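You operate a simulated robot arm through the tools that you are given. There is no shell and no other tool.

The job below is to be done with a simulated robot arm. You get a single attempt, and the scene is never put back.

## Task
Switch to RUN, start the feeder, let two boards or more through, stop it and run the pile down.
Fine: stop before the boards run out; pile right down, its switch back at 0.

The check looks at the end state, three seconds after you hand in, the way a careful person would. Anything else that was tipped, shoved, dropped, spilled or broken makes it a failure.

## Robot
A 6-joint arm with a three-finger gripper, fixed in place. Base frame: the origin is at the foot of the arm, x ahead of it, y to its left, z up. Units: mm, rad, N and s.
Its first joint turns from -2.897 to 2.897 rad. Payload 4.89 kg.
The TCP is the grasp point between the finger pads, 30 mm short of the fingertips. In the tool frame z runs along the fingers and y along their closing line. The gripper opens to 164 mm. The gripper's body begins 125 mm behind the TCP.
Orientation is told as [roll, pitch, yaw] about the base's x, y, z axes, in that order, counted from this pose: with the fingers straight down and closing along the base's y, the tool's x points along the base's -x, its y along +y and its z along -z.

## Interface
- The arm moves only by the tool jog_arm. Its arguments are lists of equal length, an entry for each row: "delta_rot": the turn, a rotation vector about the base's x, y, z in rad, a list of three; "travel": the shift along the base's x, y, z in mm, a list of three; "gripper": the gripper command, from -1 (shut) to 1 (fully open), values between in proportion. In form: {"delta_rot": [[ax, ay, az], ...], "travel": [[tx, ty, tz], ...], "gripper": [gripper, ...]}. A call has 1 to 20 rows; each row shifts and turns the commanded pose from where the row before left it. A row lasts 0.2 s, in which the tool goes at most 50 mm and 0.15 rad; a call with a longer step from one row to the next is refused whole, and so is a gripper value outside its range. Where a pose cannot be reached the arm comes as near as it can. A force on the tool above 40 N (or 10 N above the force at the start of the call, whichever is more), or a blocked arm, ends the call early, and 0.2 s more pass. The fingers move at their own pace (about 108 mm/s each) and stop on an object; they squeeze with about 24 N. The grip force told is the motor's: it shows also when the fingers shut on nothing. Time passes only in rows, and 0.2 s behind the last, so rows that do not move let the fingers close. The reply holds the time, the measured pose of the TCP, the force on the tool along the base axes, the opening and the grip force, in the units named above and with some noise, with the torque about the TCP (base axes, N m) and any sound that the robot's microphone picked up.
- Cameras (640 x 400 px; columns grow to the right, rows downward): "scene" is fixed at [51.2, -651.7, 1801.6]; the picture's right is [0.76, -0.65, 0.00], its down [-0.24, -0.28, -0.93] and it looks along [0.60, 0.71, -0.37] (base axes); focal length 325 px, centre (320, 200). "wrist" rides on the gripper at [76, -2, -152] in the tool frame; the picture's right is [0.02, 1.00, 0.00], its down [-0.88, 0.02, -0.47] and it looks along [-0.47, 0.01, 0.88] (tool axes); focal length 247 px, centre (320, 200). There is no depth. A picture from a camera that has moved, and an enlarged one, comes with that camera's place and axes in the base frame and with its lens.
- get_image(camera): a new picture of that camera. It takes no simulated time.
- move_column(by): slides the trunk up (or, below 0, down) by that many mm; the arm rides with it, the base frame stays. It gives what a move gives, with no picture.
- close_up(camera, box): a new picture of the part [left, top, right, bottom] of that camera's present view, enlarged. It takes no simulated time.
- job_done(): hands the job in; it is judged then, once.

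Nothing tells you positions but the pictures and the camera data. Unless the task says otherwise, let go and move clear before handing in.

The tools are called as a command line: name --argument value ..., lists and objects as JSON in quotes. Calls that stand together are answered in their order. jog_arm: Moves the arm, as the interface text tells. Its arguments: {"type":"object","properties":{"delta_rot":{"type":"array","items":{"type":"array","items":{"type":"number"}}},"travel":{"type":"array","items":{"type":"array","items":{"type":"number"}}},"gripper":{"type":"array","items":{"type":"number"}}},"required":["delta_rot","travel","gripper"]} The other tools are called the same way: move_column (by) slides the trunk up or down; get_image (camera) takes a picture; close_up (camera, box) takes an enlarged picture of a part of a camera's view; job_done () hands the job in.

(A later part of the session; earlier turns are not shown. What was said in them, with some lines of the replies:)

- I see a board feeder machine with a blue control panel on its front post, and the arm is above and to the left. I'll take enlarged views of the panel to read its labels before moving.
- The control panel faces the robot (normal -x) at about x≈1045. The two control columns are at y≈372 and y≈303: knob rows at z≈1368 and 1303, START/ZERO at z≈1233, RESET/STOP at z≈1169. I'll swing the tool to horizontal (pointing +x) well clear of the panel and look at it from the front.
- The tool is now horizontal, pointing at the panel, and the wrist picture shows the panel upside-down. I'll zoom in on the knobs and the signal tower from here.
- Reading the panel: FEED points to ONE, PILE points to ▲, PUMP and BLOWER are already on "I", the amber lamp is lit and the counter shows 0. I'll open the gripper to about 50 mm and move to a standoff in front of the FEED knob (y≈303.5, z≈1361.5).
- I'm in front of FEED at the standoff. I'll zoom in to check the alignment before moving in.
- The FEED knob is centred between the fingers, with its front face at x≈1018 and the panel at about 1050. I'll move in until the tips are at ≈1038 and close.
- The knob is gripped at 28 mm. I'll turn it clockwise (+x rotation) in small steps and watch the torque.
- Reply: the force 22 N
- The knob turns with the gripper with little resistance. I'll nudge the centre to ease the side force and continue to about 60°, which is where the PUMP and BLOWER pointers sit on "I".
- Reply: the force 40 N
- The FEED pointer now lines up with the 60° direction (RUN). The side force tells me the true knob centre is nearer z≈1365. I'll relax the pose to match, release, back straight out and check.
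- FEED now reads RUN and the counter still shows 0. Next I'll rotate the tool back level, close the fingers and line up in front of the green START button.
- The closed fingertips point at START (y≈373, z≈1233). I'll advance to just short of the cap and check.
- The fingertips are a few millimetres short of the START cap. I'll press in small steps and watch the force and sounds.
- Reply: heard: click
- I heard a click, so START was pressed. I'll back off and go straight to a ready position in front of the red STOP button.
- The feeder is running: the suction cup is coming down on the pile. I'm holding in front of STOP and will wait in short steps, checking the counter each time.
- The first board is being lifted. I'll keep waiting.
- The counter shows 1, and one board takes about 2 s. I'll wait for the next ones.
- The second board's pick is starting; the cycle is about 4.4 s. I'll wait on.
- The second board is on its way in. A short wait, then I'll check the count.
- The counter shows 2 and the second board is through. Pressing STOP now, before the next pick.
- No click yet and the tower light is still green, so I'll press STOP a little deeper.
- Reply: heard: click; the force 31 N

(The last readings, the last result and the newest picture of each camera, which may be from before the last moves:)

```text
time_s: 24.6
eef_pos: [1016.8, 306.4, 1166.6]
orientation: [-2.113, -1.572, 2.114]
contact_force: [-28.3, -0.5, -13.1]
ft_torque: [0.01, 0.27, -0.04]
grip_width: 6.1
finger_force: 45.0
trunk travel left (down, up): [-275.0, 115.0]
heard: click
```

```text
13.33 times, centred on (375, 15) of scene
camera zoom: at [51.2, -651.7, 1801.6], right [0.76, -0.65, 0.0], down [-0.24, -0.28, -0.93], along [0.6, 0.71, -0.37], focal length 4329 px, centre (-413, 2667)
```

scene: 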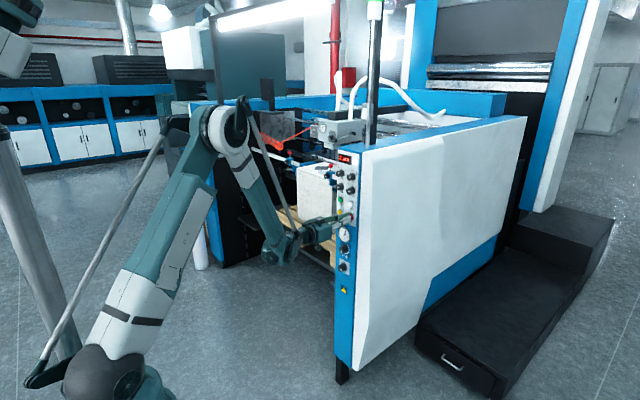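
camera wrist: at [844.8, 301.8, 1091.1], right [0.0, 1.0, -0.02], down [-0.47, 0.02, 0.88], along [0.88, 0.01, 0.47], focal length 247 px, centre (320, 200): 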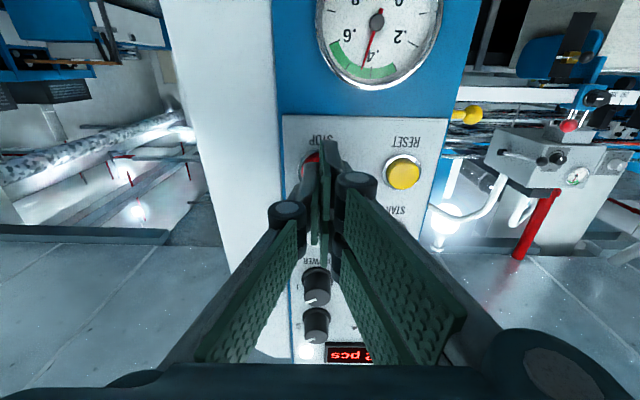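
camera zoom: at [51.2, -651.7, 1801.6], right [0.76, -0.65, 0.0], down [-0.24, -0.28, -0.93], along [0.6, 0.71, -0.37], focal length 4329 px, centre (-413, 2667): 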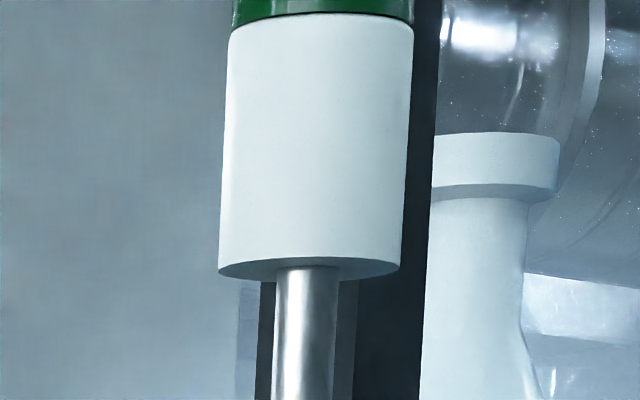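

STOP clicked, the green tower lamp went out and the counter stays at 2. I'll back away and go to a standoff in front of the PILE knob (y≈373, z≈1365). I'm pre-turning the tool +45° so I can take the knob from ▲ to ▼ and then to 0.

jog_arm --delta_rot '[[0, 0, 0], [0, 0, 0], [0, 0, 0], [0.131, 0, 0], [0.131, 0, 0], [0.131, 0, 0], [0.131, 0, 0], [0.131, 0, 0], [0.13, 0, 0], [0, 0, 0]]' --travel '[[-10, 0, 0], [-35, 0, 0], [-35, 0, 0], [0, 11.5, 33.1], [0, 11.5, 33.1], [0, 11.5, 33.1], [0, 11.5, 33.1], [0, 11.5, 33.1], [0, 11.3, 33.3], [0, 0, 0]]' --gripper '[-1, -1, -1, -0.46, -0.46, -0.46, -0.46, -0.46, -0.46, -0.46]'

get_image --camera "wrist"

close_up --camera "scene" --box '[270, 110, 390, 230]'

close_up --camera "wrist" --box '[270, 100, 390, 200]'

```text
time_s: 26.8
eef_pos: [936.1, 374.7, 1364.5]
orientation: [1.572, -0.784, -1.57]
contact_force: [-0.2, -0.2, -0.3]
ft_torque: [0.0, 0.03, 0.01]
grip_width: 44.3
finger_force: 0.0
trunk travel left (down, up): [-275.0, 115.0]
```

```text
taken
camera wrist: at [783.9, 424.7, 1309.3], right [0.0, 0.72, 0.69], down [-0.47, -0.61, 0.64], along [0.88, -0.33, 0.34], focal length 247 px, centre (320, 200)
```

wrist: 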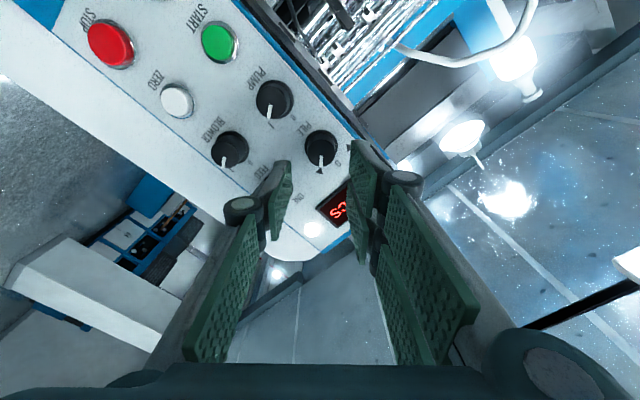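

```text
3.33 times, centred on (330, 170) of scene
camera zoom: at [51.2, -651.7, 1801.6], right [0.76, -0.65, 0.0], down [-0.24, -0.28, -0.93], along [0.6, 0.71, -0.37], focal length 1082 px, centre (287, 300)
```

zoom: 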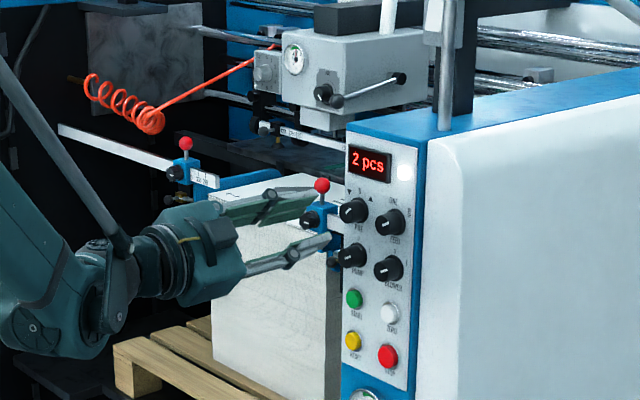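

```text
4.00 times, centred on (330, 150) of wrist
camera zoom: at [783.9, 424.7, 1309.3], right [0.0, 0.72, 0.69], down [-0.47, -0.61, 0.64], along [0.88, -0.33, 0.34], focal length 988 px, centre (280, 400)
```

zoom: 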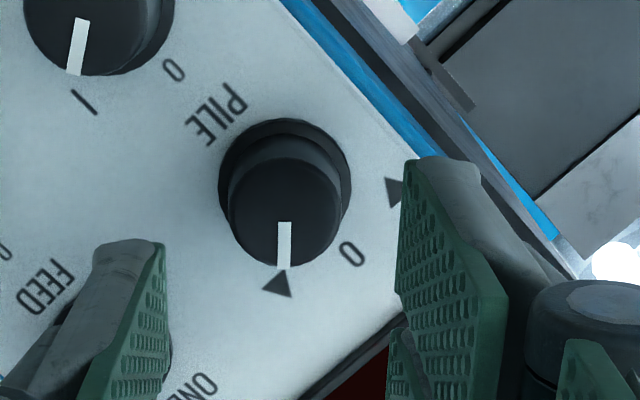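

The PILE pointer lines up with the tool's +45° turn (▲) and the knob sits centred between the fingers. I'll move in and grip it.

jog_arm --delta_rot '[[0, 0, 0], [0, 0, 0], [0, 0, 0], [0, 0, 0], [0, 0, 0], [0, 0, 0], [0, 0, 0]]' --travel '[[25, 0.7, 0], [25, 0, -0.3], [19, 0, 0], [0, 0, 0], [0, 0, 0], [0, 0, 0], [0, 0, 0]]' --gripper '[-0.46, -0.46, -0.46, -0.46, -1, -1, -1]'

get_image --camera "wrist"

```text
time_s: 28.4
eef_pos: [1004.9, 374.4, 1366.5]
orientation: [1.572, -0.786, -1.571]
contact_force: [3.1, 4.2, 13.6]
ft_torque: [0.02, -0.31, 0.12]
grip_width: 28.0
finger_force: 45.1
trunk travel left (down, up): [-275.0, 115.0]
```

```text
taken
camera wrist: at [852.6, 425.0, 1310.2], right [0.0, 0.72, 0.69], down [-0.47, -0.61, 0.64], along [0.88, -0.33, 0.34], focal length 247 px, centre (320, 200)
```

wrist: 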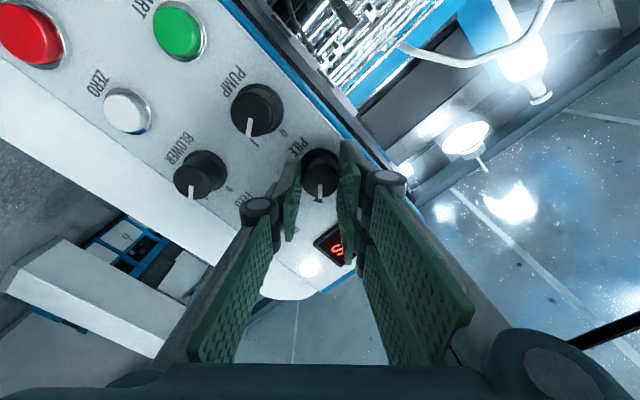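

The PILE knob is gripped. I'll ease the small side force and turn it counter-clockwise to 0 first.

jog_arm --delta_rot '[[-0.05, 0, 0], [-0.105, 0, 0], [-0.105, 0, 0], [-0.105, 0, 0], [-0.105, 0, 0], [-0.105, 0, 0], [-0.105, 0, 0], [-0.105, 0, 0]]' --travel '[[0, 0.4, 0.9], [0, 0, 0], [0, 0, 0], [0, 0, 0], [0, 0, 0], [0, 0, 0], [0, 0, 0], [0, 0, 0]]' --gripper '[-1, -1, -1, -1, -1, -1, -1, -1]'

get_image --camera "wrist"

close_up --camera "scene" --box '[270, 110, 390, 230]'

```text
time_s: 29.9
eef_pos: [1006.1, 374.6, 1367.2]
orientation: [1.572, -1.413, -1.571]
contact_force: [-10.9, 0.1, 0.0]
ft_torque: [0.01, -0.04, 0.04]
grip_width: 27.9
finger_force: 45.6
trunk travel left (down, up): [-275.0, 115.0]
stopped in row 7: the force on the tool passed its limit at 42 N (the readings are from after the stop); the commanded pose is now the measured one
```

```text
taken
camera wrist: at [852.7, 383.3, 1290.3], right [0.0, 0.99, 0.13], down [-0.47, -0.12, 0.87], along [0.88, -0.06, 0.47], focal length 247 px, centre (320, 200)
```

wrist: 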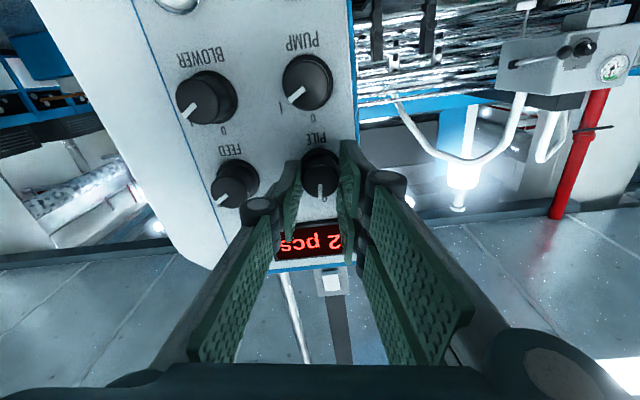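

```text
3.33 times, centred on (330, 170) of scene
camera zoom: at [51.2, -651.7, 1801.6], right [0.76, -0.65, 0.0], down [-0.24, -0.28, -0.93], along [0.6, 0.71, -0.37], focal length 1082 px, centre (287, 300)
```

zoom: 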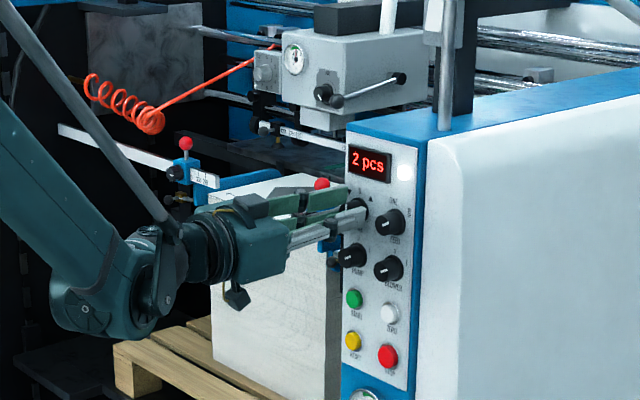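

The force limit tripped because the grip is a few mm above the knob axis; the knob is nearly at 0 and nothing is strained now. I'll release, drop 2.5 mm to centre on the axis and look.

jog_arm --delta_rot '[[0, 0, 0], [0, 0, 0], [0, 0, 0], [0, 0, 0]]' --travel '[[0, 0, 0], [0, 0, 0], [0, 0, -2.7], [0, 0, 0]]' --gripper '[-0.46, -0.46, -0.46, -0.46]'

get_image --camera "wrist"

close_up --camera "wrist" --box '[260, 120, 380, 220]'

close_up --camera "scene" --box '[310, 140, 390, 200]'

```text
time_s: 30.9
eef_pos: [1008.1, 375.2, 1363.8]
orientation: [1.566, -1.414, -1.566]
contact_force: [-0.4, 0.1, 0.6]
ft_torque: [0.01, 0.02, -0.03]
grip_width: 44.2
finger_force: 0.0
trunk travel left (down, up): [-275.0, 115.0]
```

```text
taken
camera wrist: at [853.7, 383.6, 1287.0], right [0.0, 0.99, 0.13], down [-0.47, -0.12, 0.87], along [0.88, -0.06, 0.47], focal length 247 px, centre (320, 200)
```

wrist: 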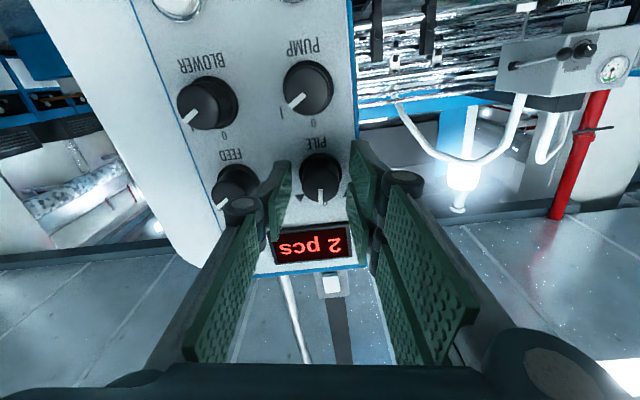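

```text
4.00 times, centred on (320, 170) of wrist
camera zoom: at [853.7, 383.6, 1287.0], right [0.0, 0.99, 0.13], down [-0.47, -0.12, 0.87], along [0.88, -0.06, 0.47], focal length 988 px, centre (320, 320)
```

zoom: 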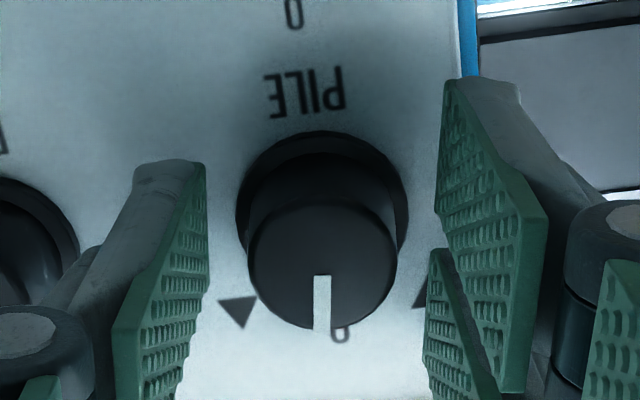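

```text
6.67 times, centred on (350, 170) of scene
camera zoom: at [51.2, -651.7, 1801.6], right [0.76, -0.65, 0.0], down [-0.24, -0.28, -0.93], along [0.6, 0.71, -0.37], focal length 2164 px, centre (120, 400)
```

zoom: 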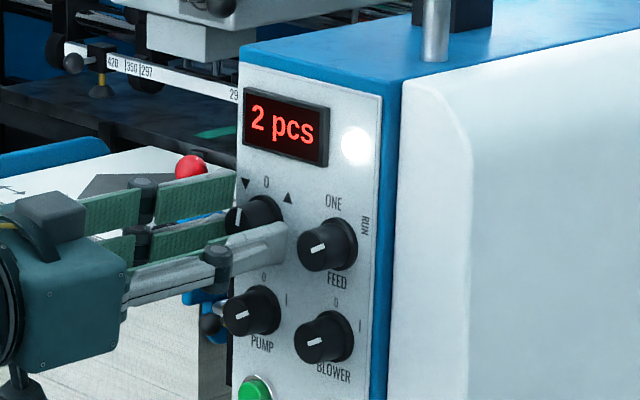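

The tool is now centred on the PILE knob, whose pointer sits about 9° from 0. I'll grip it again and start turning toward ▼ in short steps, checking forces.

jog_arm --delta_rot '[[0, 0, 0], [0, 0, 0], [0, 0, 0], [-0.08, 0, 0], [-0.08, 0, 0]]' --travel '[[0, 0, 0], [0, 0, 0], [0, 0, 0], [0, 0, 0], [0, 0, 0]]' --gripper '[-1, -1, -1, -1, -1]'

close_up --camera "wrist" --box '[260, 120, 380, 220]'

```text
time_s: 32.1
eef_pos: [1004.9, 375.1, 1362.8]
orientation: [-1.501, -1.567, 1.501]
contact_force: [11.9, 3.2, 13.7]
ft_torque: [0.01, -0.26, 0.09]
grip_width: 28.2
finger_force: 44.9
trunk travel left (down, up): [-275.0, 115.0]
```

```text
4.00 times, centred on (320, 170) of wrist
camera zoom: at [853.6, 371.4, 1286.5], right [0.0, 1.0, -0.03], down [-0.47, 0.02, 0.88], along [0.88, 0.01, 0.47], focal length 988 px, centre (320, 320)
```

zoom: 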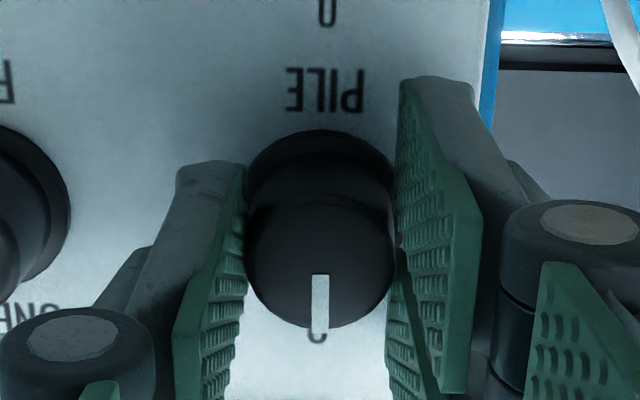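

The pointer is now at 0 and forces are small. I'll continue to ▼.

jog_arm --delta_rot '[[-0.1, 0, 0], [-0.1, 0, 0], [-0.1, 0, 0], [-0.1, 0, 0]]' --travel '[[0, 0, 0.6], [0, 0, 0.3], [0, 0, 0], [0, 0, 0]]' --gripper '[-1, -1, -1, -1]'

close_up --camera "scene" --box '[270, 110, 390, 230]'

```text
time_s: 33.1
eef_pos: [1006.4, 374.6, 1363.1]
orientation: [-1.571, -1.164, 1.566]
contact_force: [3.6, 0.2, -3.7]
ft_torque: [0.0, 0.14, -0.03]
grip_width: 28.4
finger_force: 44.7
trunk travel left (down, up): [-275.0, 115.0]
```

```text
3.33 times, centred on (330, 170) of scene
camera zoom: at [51.2, -651.7, 1801.6], right [0.76, -0.65, 0.0], down [-0.24, -0.28, -0.93], along [0.6, 0.71, -0.37], focal length 1082 px, centre (287, 300)
```

zoom: 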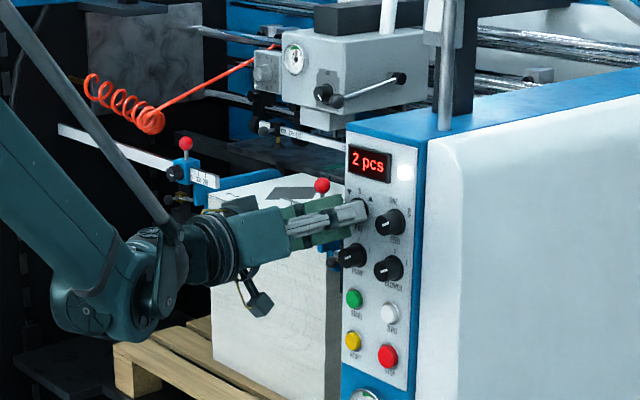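

Forces are low. Turning the rest of the way to ▼ (about -45°).

jog_arm --delta_rot '[[-0.1, 0, 0], [-0.1, 0, 0], [-0.1, 0, 0], [-0.09, 0, 0]]' --travel '[[0, 0, 0], [0, 0, 0], [0, 0, 0], [0, 0, 0]]' --gripper '[-1, -1, -1, -1]'

get_image --camera "wrist"

close_up --camera "scene" --box '[270, 110, 390, 230]'

```text
time_s: 34.1
eef_pos: [1006.7, 372.7, 1364.9]
orientation: [-1.569, -0.777, 1.57]
contact_force: [-6.3, -11.1, -14.2]
ft_torque: [0.23, 0.25, -0.08]
grip_width: 27.9
finger_force: 45.0
trunk travel left (down, up): [-275.0, 115.0]
```

```text
taken
camera wrist: at [853.5, 317.0, 1311.5], right [0.0, 0.69, -0.73], down [-0.47, 0.64, 0.6], along [0.88, 0.34, 0.32], focal length 247 px, centre (320, 200)
```

wrist: 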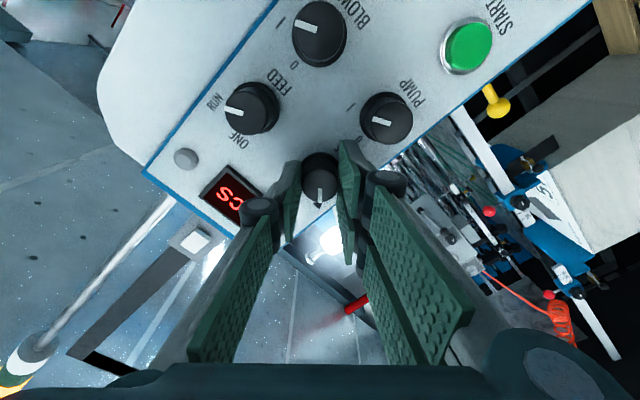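

```text
3.33 times, centred on (330, 170) of scene
camera zoom: at [51.2, -651.7, 1801.6], right [0.76, -0.65, 0.0], down [-0.24, -0.28, -0.93], along [0.6, 0.71, -0.37], focal length 1082 px, centre (287, 300)
```

zoom: 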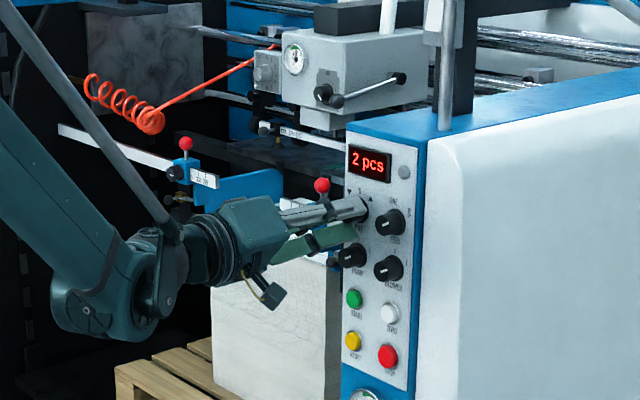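

The pile is going down and the pile-at-height lamp went out. I'll ease the grip force slightly and wait while watching the descent.

jog_arm --delta_rot '[[0, 0, 0], [0, 0, 0], [0, 0, 0], [0, 0, 0], [0, 0, 0], [0, 0, 0], [0, 0, 0], [0, 0, 0]]' --travel '[[0, -0.7, -0.7], [0, 0, 0], [0, 0, 0], [0, 0, 0], [0, 0, 0], [0, 0, 0], [0, 0, 0], [0, 0, 0]]' --gripper '[-1, -1, -1, -1, -1, -1, -1, -1]'

get_image --camera "scene"

get_image --camera "wrist"

```text
time_s: 36.0
eef_pos: [1006.8, 373.2, 1364.6]
orientation: [-1.57, -0.777, 1.57]
contact_force: [19.4, 3.1, 22.1]
ft_torque: [0.03, -0.6, 0.01]
grip_width: 28.2
finger_force: 44.6
trunk travel left (down, up): [-275.0, 115.0]
```

```text
taken
```

scene: 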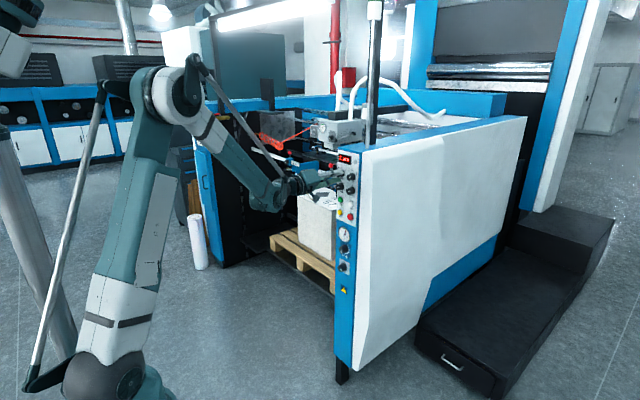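

```text
taken
camera wrist: at [853.5, 317.0, 1311.3], right [0.0, 0.69, -0.73], down [-0.47, 0.64, 0.6], along [0.88, 0.34, 0.32], focal length 247 px, centre (320, 200)
```

wrist: 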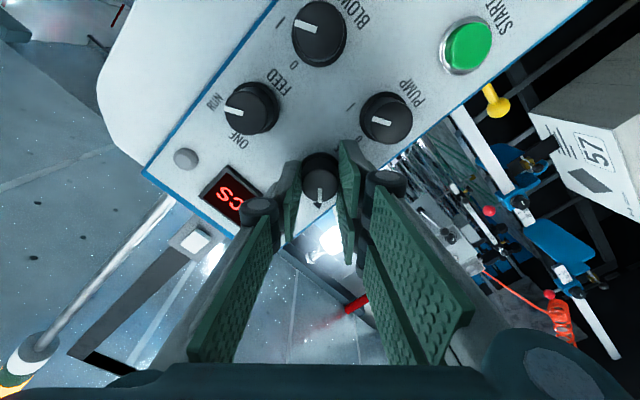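

The pile is about a quarter down. I'll keep holding at ▼ with a slight relief upward.

jog_arm --delta_rot '[[0, 0, 0], [0, 0, 0], [0, 0, 0], [0, 0, 0], [0, 0, 0], [0, 0, 0], [0, 0, 0], [0, 0, 0], [0, 0, 0], [0, 0, 0], [0, 0, 0], [0, 0, 0]]' --travel '[[0, 0.1, 0.4], [0, 0, 0], [0, 0, 0], [0, 0, 0], [0, 0, 0], [0, 0, 0], [0, 0, 0], [0, 0, 0], [0, 0, 0], [0, 0, 0], [0, 0, 0], [0, 0, 0]]' --gripper '[-1, -1, -1, -1, -1, -1, -1, -1, -1, -1, -1, -1]'

get_image --camera "scene"

```text
time_s: 38.5
eef_pos: [1005.9, 374.7, 1364.3]
orientation: [-1.569, -0.778, 1.568]
contact_force: [1.5, 0.2, 1.7]
ft_torque: [0.01, -0.06, -0.03]
grip_width: 28.2
finger_force: 44.7
trunk travel left (down, up): [-275.0, 115.0]
```

```text
taken
```

scene: 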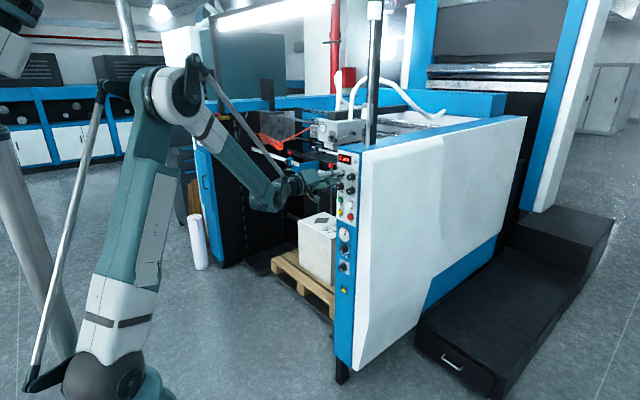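

The pile keeps descending steadily and grip forces are low. I'll wait further.

jog_arm --delta_rot '[[0, 0, 0], [0, 0, 0], [0, 0, 0], [0, 0, 0], [0, 0, 0], [0, 0, 0], [0, 0, 0], [0, 0, 0], [0, 0, 0], [0, 0, 0], [0, 0, 0], [0, 0, 0], [0, 0, 0], [0, 0, 0], [0, 0, 0]]' --travel '[[0, 0, 0], [0, 0, 0], [0, 0, 0], [0, 0, 0], [0, 0, 0], [0, 0, 0], [0, 0, 0], [0, 0, 0], [0, 0, 0], [0, 0, 0], [0, 0, 0], [0, 0, 0], [0, 0, 0], [0, 0, 0], [0, 0, 0]]' --gripper '[-1, -1, -1, -1, -1, -1, -1, -1, -1, -1, -1, -1, -1, -1, -1]'

get_image --camera "scene"

close_up --camera "scene" --box '[240, 180, 360, 340]'

```text
time_s: 41.8
eef_pos: [1006.0, 374.2, 1363.4]
orientation: [-1.571, -0.777, 1.572]
contact_force: [-5.2, -2.9, -6.7]
ft_torque: [-0.03, 0.17, -0.07]
grip_width: 28.0
finger_force: 45.2
trunk travel left (down, up): [-275.0, 115.0]
```

```text
taken
```

scene: 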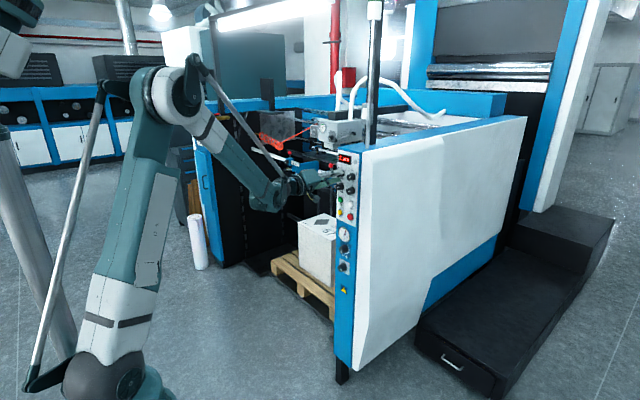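

```text
2.50 times, centred on (300, 260) of scene
camera zoom: at [51.2, -651.7, 1801.6], right [0.76, -0.65, 0.0], down [-0.24, -0.28, -0.93], along [0.6, 0.71, -0.37], focal length 812 px, centre (370, 50)
```

zoom: 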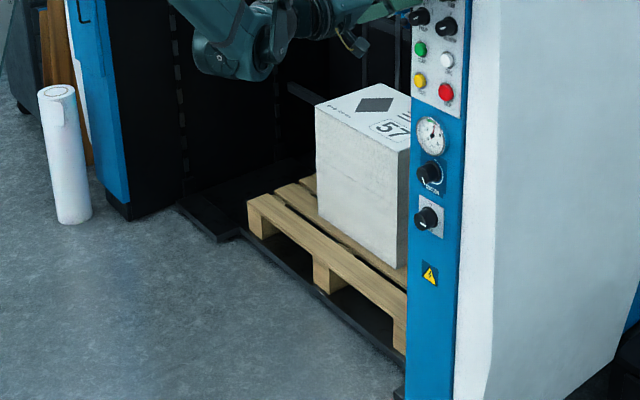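

The pallet seems to have reached the floor. I'll wait another second or two and compare.

jog_arm --delta_rot '[[0, 0, 0], [0, 0, 0], [0, 0, 0], [0, 0, 0], [0, 0, 0], [0, 0, 0], [0, 0, 0], [0, 0, 0], [0, 0, 0], [0, 0, 0]]' --travel '[[0, 0, 0], [0, 0, 0], [0, 0, 0], [0, 0, 0], [0, 0, 0], [0, 0, 0], [0, 0, 0], [0, 0, 0], [0, 0, 0], [0, 0, 0]]' --gripper '[-1, -1, -1, -1, -1, -1, -1, -1, -1, -1]'

close_up --camera "scene" --box '[240, 180, 360, 340]'

get_image --camera "wrist"

```text
time_s: 44.0
eef_pos: [1006.5, 373.5, 1364.2]
orientation: [-1.572, -0.777, 1.57]
contact_force: [-5.9, -2.9, -5.1]
ft_torque: [0.0, 0.11, -0.08]
grip_width: 28.1
finger_force: 45.5
trunk travel left (down, up): [-275.0, 115.0]
```

```text
2.50 times, centred on (300, 260) of scene
camera zoom: at [51.2, -651.7, 1801.6], right [0.76, -0.65, 0.0], down [-0.24, -0.28, -0.93], along [0.6, 0.71, -0.37], focal length 812 px, centre (370, 50)
```

zoom: 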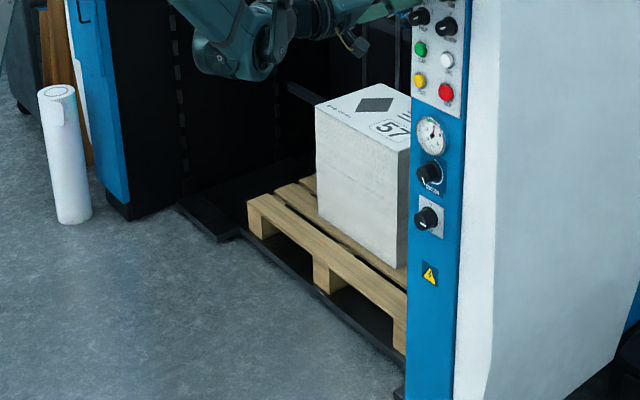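

```text
taken
camera wrist: at [853.4, 317.0, 1311.5], right [0.0, 0.69, -0.73], down [-0.47, 0.64, 0.6], along [0.88, 0.34, 0.32], focal length 247 px, centre (320, 200)
```

wrist: 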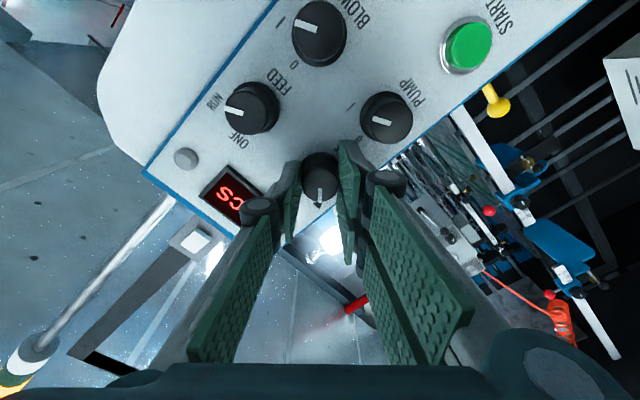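

Nothing changed in the last seconds, so the pile is right down. Now I'll turn PILE back toward 0.

jog_arm --delta_rot '[[0.1, 0, 0], [0.1, 0, 0], [0.1, 0, 0], [0.1, 0, 0]]' --travel '[[0, 0.1, 0], [0, 0.1, 0], [0, 0.1, 0], [0, 0, 0]]' --gripper '[-1, -1, -1, -1]'

```text
time_s: 45.0
eef_pos: [1005.4, 374.7, 1363.1]
orientation: [-1.569, -1.179, 1.569]
contact_force: [-19.3, -0.4, -17.9]
ft_torque: [-0.01, 0.42, 0.02]
grip_width: 28.2
finger_force: 45.0
trunk travel left (down, up): [-275.0, 115.0]
```

jog_arm --delta_rot '[[0.1, 0, 0], [0.1, 0, 0], [0.1, 0, 0], [0.09, 0, 0]]' --travel '[[0, 0.1, -0.5], [0, 0.1, -0.4], [0, 0, 0], [0, 0, 0]]' --gripper '[-1, -1, -1, -1]'

close_up --camera "wrist" --box '[260, 120, 380, 220]'

close_up --camera "scene" --box '[310, 140, 390, 200]'

```text
time_s: 46.0
eef_pos: [1005.5, 374.6, 1362.6]
orientation: [-1.602, -1.568, 1.602]
contact_force: [11.0, 9.6, 17.7]
ft_torque: [-0.01, -0.35, 0.27]
grip_width: 28.2
finger_force: 45.5
trunk travel left (down, up): [-275.0, 115.0]
```

```text
4.00 times, centred on (320, 170) of wrist
camera zoom: at [853.5, 371.3, 1286.9], right [0.0, 1.0, -0.02], down [-0.47, 0.02, 0.88], along [0.88, 0.01, 0.47], focal length 988 px, centre (320, 320)
```

zoom: 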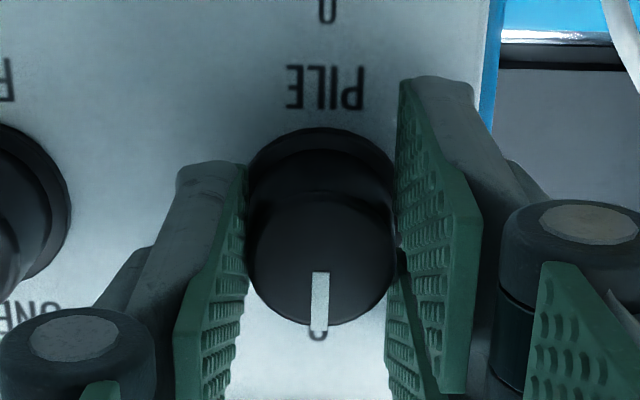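

```text
6.67 times, centred on (350, 170) of scene
camera zoom: at [51.2, -651.7, 1801.6], right [0.76, -0.65, 0.0], down [-0.24, -0.28, -0.93], along [0.6, 0.71, -0.37], focal length 2164 px, centre (120, 400)
```

zoom: 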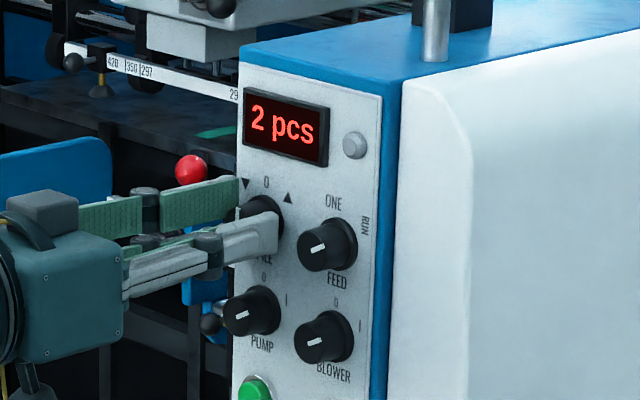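

The pointer is back at 0. I'll ease the side force, open and back straight out.

jog_arm --delta_rot '[[0, 0, 0], [0, 0, 0], [0, 0, 0], [0, 0, 0], [0, 0, 0], [0, 0, 0], [0, 0, 0], [0, 0, 0]]' --travel '[[0, 0.5, 0.7], [0, 0, 0], [0, 0, 0], [-20, 0, 0], [-30, 0, 0], [-30, 0, 0], [-40, 0, 0], [0, 0, 0]]' --gripper '[-1, -0.4, -0.4, -0.4, -0.4, -0.4, -0.4, -0.4]'

get_image --camera "wrist"

get_image --camera "scene"

close_up --camera "wrist" --box '[250, 60, 390, 200]'

close_up --camera "scene" --box '[310, 140, 390, 200]'

```text
time_s: 47.8
eef_pos: [885.3, 375.6, 1364.3]
orientation: [-1.526, -1.567, 1.525]
contact_force: [-0.3, -0.5, 0.0]
ft_torque: [0.01, 0.09, 0.05]
grip_width: 49.1
finger_force: 0.1
trunk travel left (down, up): [-275.0, 115.0]
```

```text
taken
camera wrist: at [732.4, 371.5, 1287.8], right [0.0, 1.0, -0.03], down [-0.47, 0.02, 0.88], along [0.88, 0.01, 0.47], focal length 247 px, centre (320, 200)
```

wrist: 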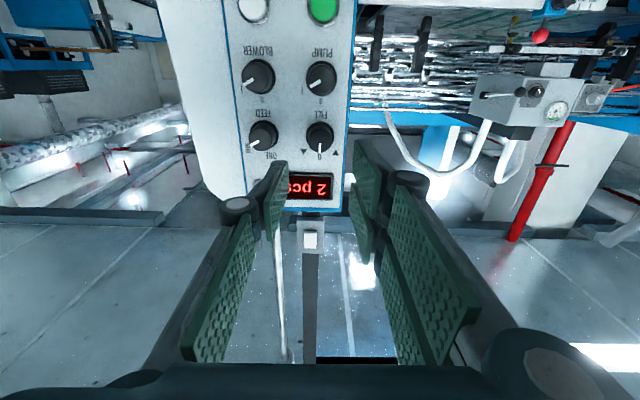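

```text
taken
```

scene: 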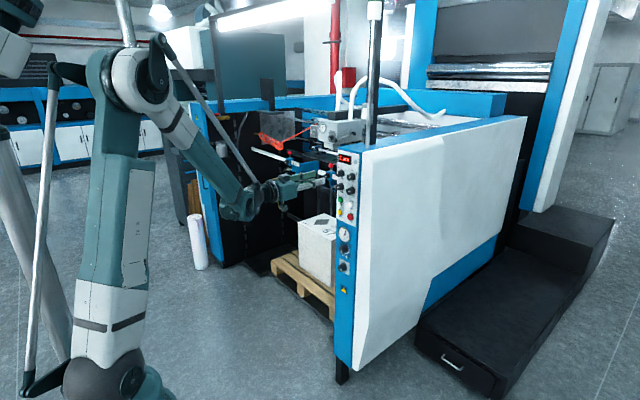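

```text
2.86 times, centred on (320, 130) of wrist
camera zoom: at [732.4, 371.5, 1287.8], right [0.0, 1.0, -0.03], down [-0.47, 0.02, 0.88], along [0.88, 0.01, 0.47], focal length 706 px, centre (320, 400)
```

zoom: 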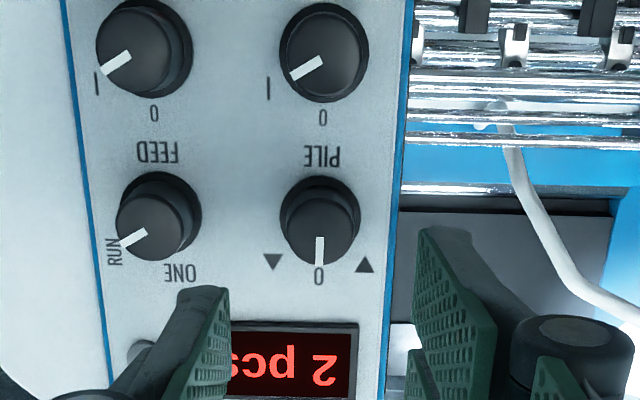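

```text
6.67 times, centred on (350, 170) of scene
camera zoom: at [51.2, -651.7, 1801.6], right [0.76, -0.65, 0.0], down [-0.24, -0.28, -0.93], along [0.6, 0.71, -0.37], focal length 2164 px, centre (120, 400)
```

zoom: 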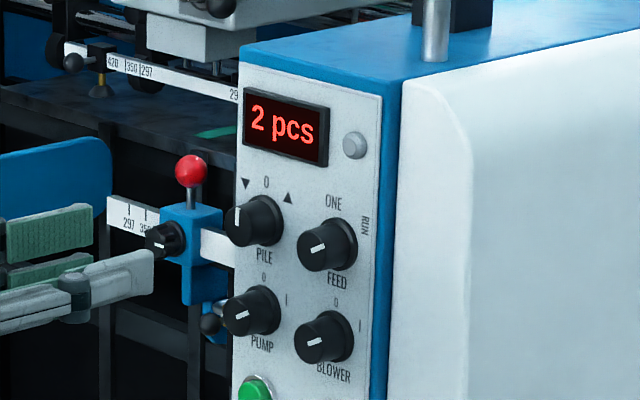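

PILE points to 0, FEED points to RUN, and the count is 2. I'll retreat well clear and do a last check of the pile bottom and the signal tower.

jog_arm --delta_rot '[[0, 0, 0], [0, 0, 0], [0, 0, 0], [0, 0, 0], [0, 0, 0], [0, 0, 0], [0, 0, 0]]' --travel '[[-35, 0, 0], [-35, 0, 0], [-35, 0, 0], [-35, 0, 0], [-35, 0, 0], [-35, 0, 0], [0, 0, 0]]' --gripper '[-0.4, -0.4, -0.4, -0.4, -0.4, -0.4, -0.4]'

get_image --camera "wrist"

close_up --camera "scene" --box '[220, 190, 370, 340]'

close_up --camera "wrist" --box '[240, 240, 380, 360]'

close_up --camera "scene" --box '[230, 80, 380, 210]'

```text
time_s: 49.4
eef_pos: [676.0, 373.2, 1364.9]
orientation: [-1.54, -1.569, 1.541]
contact_force: [-1.4, 0.1, -0.3]
ft_torque: [0.0, 0.07, 0.06]
grip_width: 49.1
finger_force: 0.1
trunk travel left (down, up): [-275.0, 115.0]
```

```text
taken
camera wrist: at [522.5, 369.7, 1288.0], right [0.0, 1.0, -0.02], down [-0.47, 0.02, 0.88], along [0.88, 0.01, 0.47], focal length 247 px, centre (320, 200)
```

wrist: 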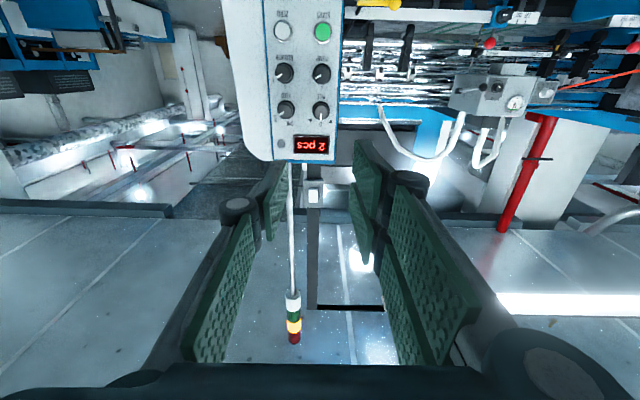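

```text
2.67 times, centred on (295, 265) of scene
camera zoom: at [51.2, -651.7, 1801.6], right [0.76, -0.65, 0.0], down [-0.24, -0.28, -0.93], along [0.6, 0.71, -0.37], focal length 866 px, centre (387, 27)
```

zoom: 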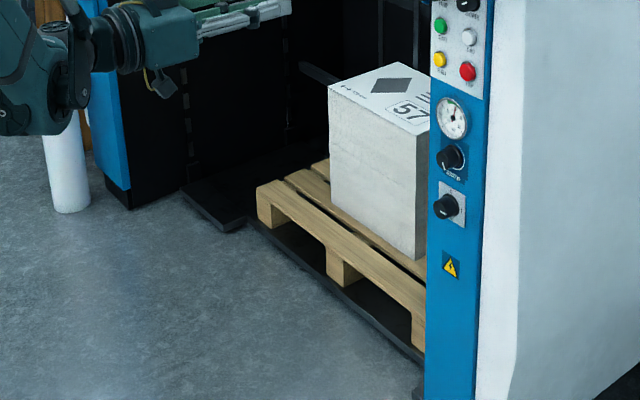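

```text
3.33 times, centred on (310, 300) of wrist
camera zoom: at [522.5, 369.7, 1288.0], right [0.0, 1.0, -0.02], down [-0.47, 0.02, 0.88], along [0.88, 0.01, 0.47], focal length 823 px, centre (353, -133)
```

zoom: 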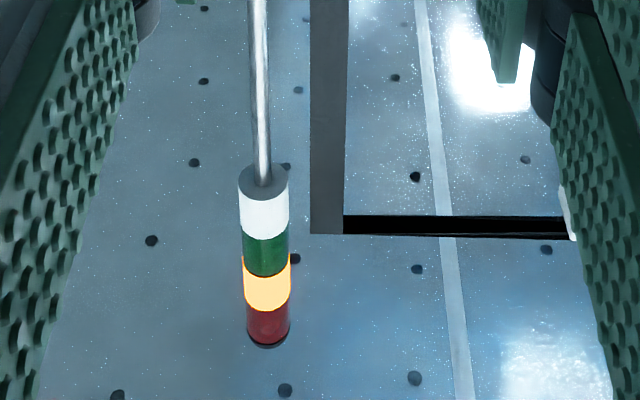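

```text
3.08 times, centred on (305, 145) of scene
camera zoom: at [51.2, -651.7, 1801.6], right [0.76, -0.65, 0.0], down [-0.24, -0.28, -0.93], along [0.6, 0.71, -0.37], focal length 999 px, centre (366, 369)
```

zoom: 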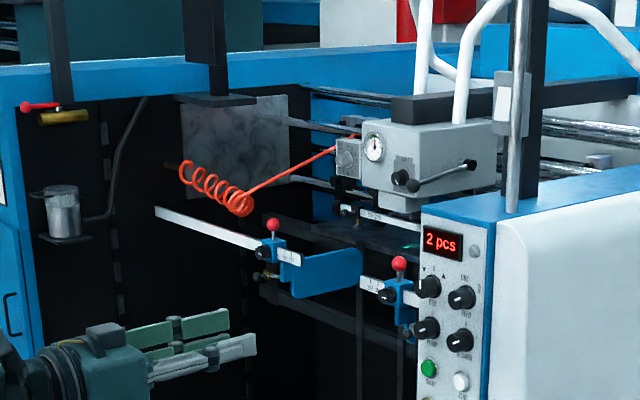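

Everything looks right:
- **Feeder:** two boards went through before it was stopped. The tower light is back to amber.
- **FEED:** the switch is on RUN.
- **Pile:** it is at the bottom and still carries boards. Its switch is back at 0.
- **Arm:** it is clear of the machine.

I'm handing in the job.

job_done

```text
The job is handed in.
```

The job is handed in, and my last pictures showed everything where it should be.

- **FEED switch:** I turned it from ONE to RUN.
- **Feeder:** I started it, let two boards through (the counter shows 2), then pressed STOP. The tower light went back to amber, and boards are still left on the pile.
- **Pile:** I ran it down until it stopped moving; the last two pictures, about two seconds apart, were identical. Its switch is back at 0.
- **Force limit:** while I was turning the PILE knob, the force limit tripped once, at 42 N, because my grip was slightly off-centre. I let go, re-centred and carried on.

Nothing looked knocked or moved. The arm let go and was clear of the machine before I handed in.
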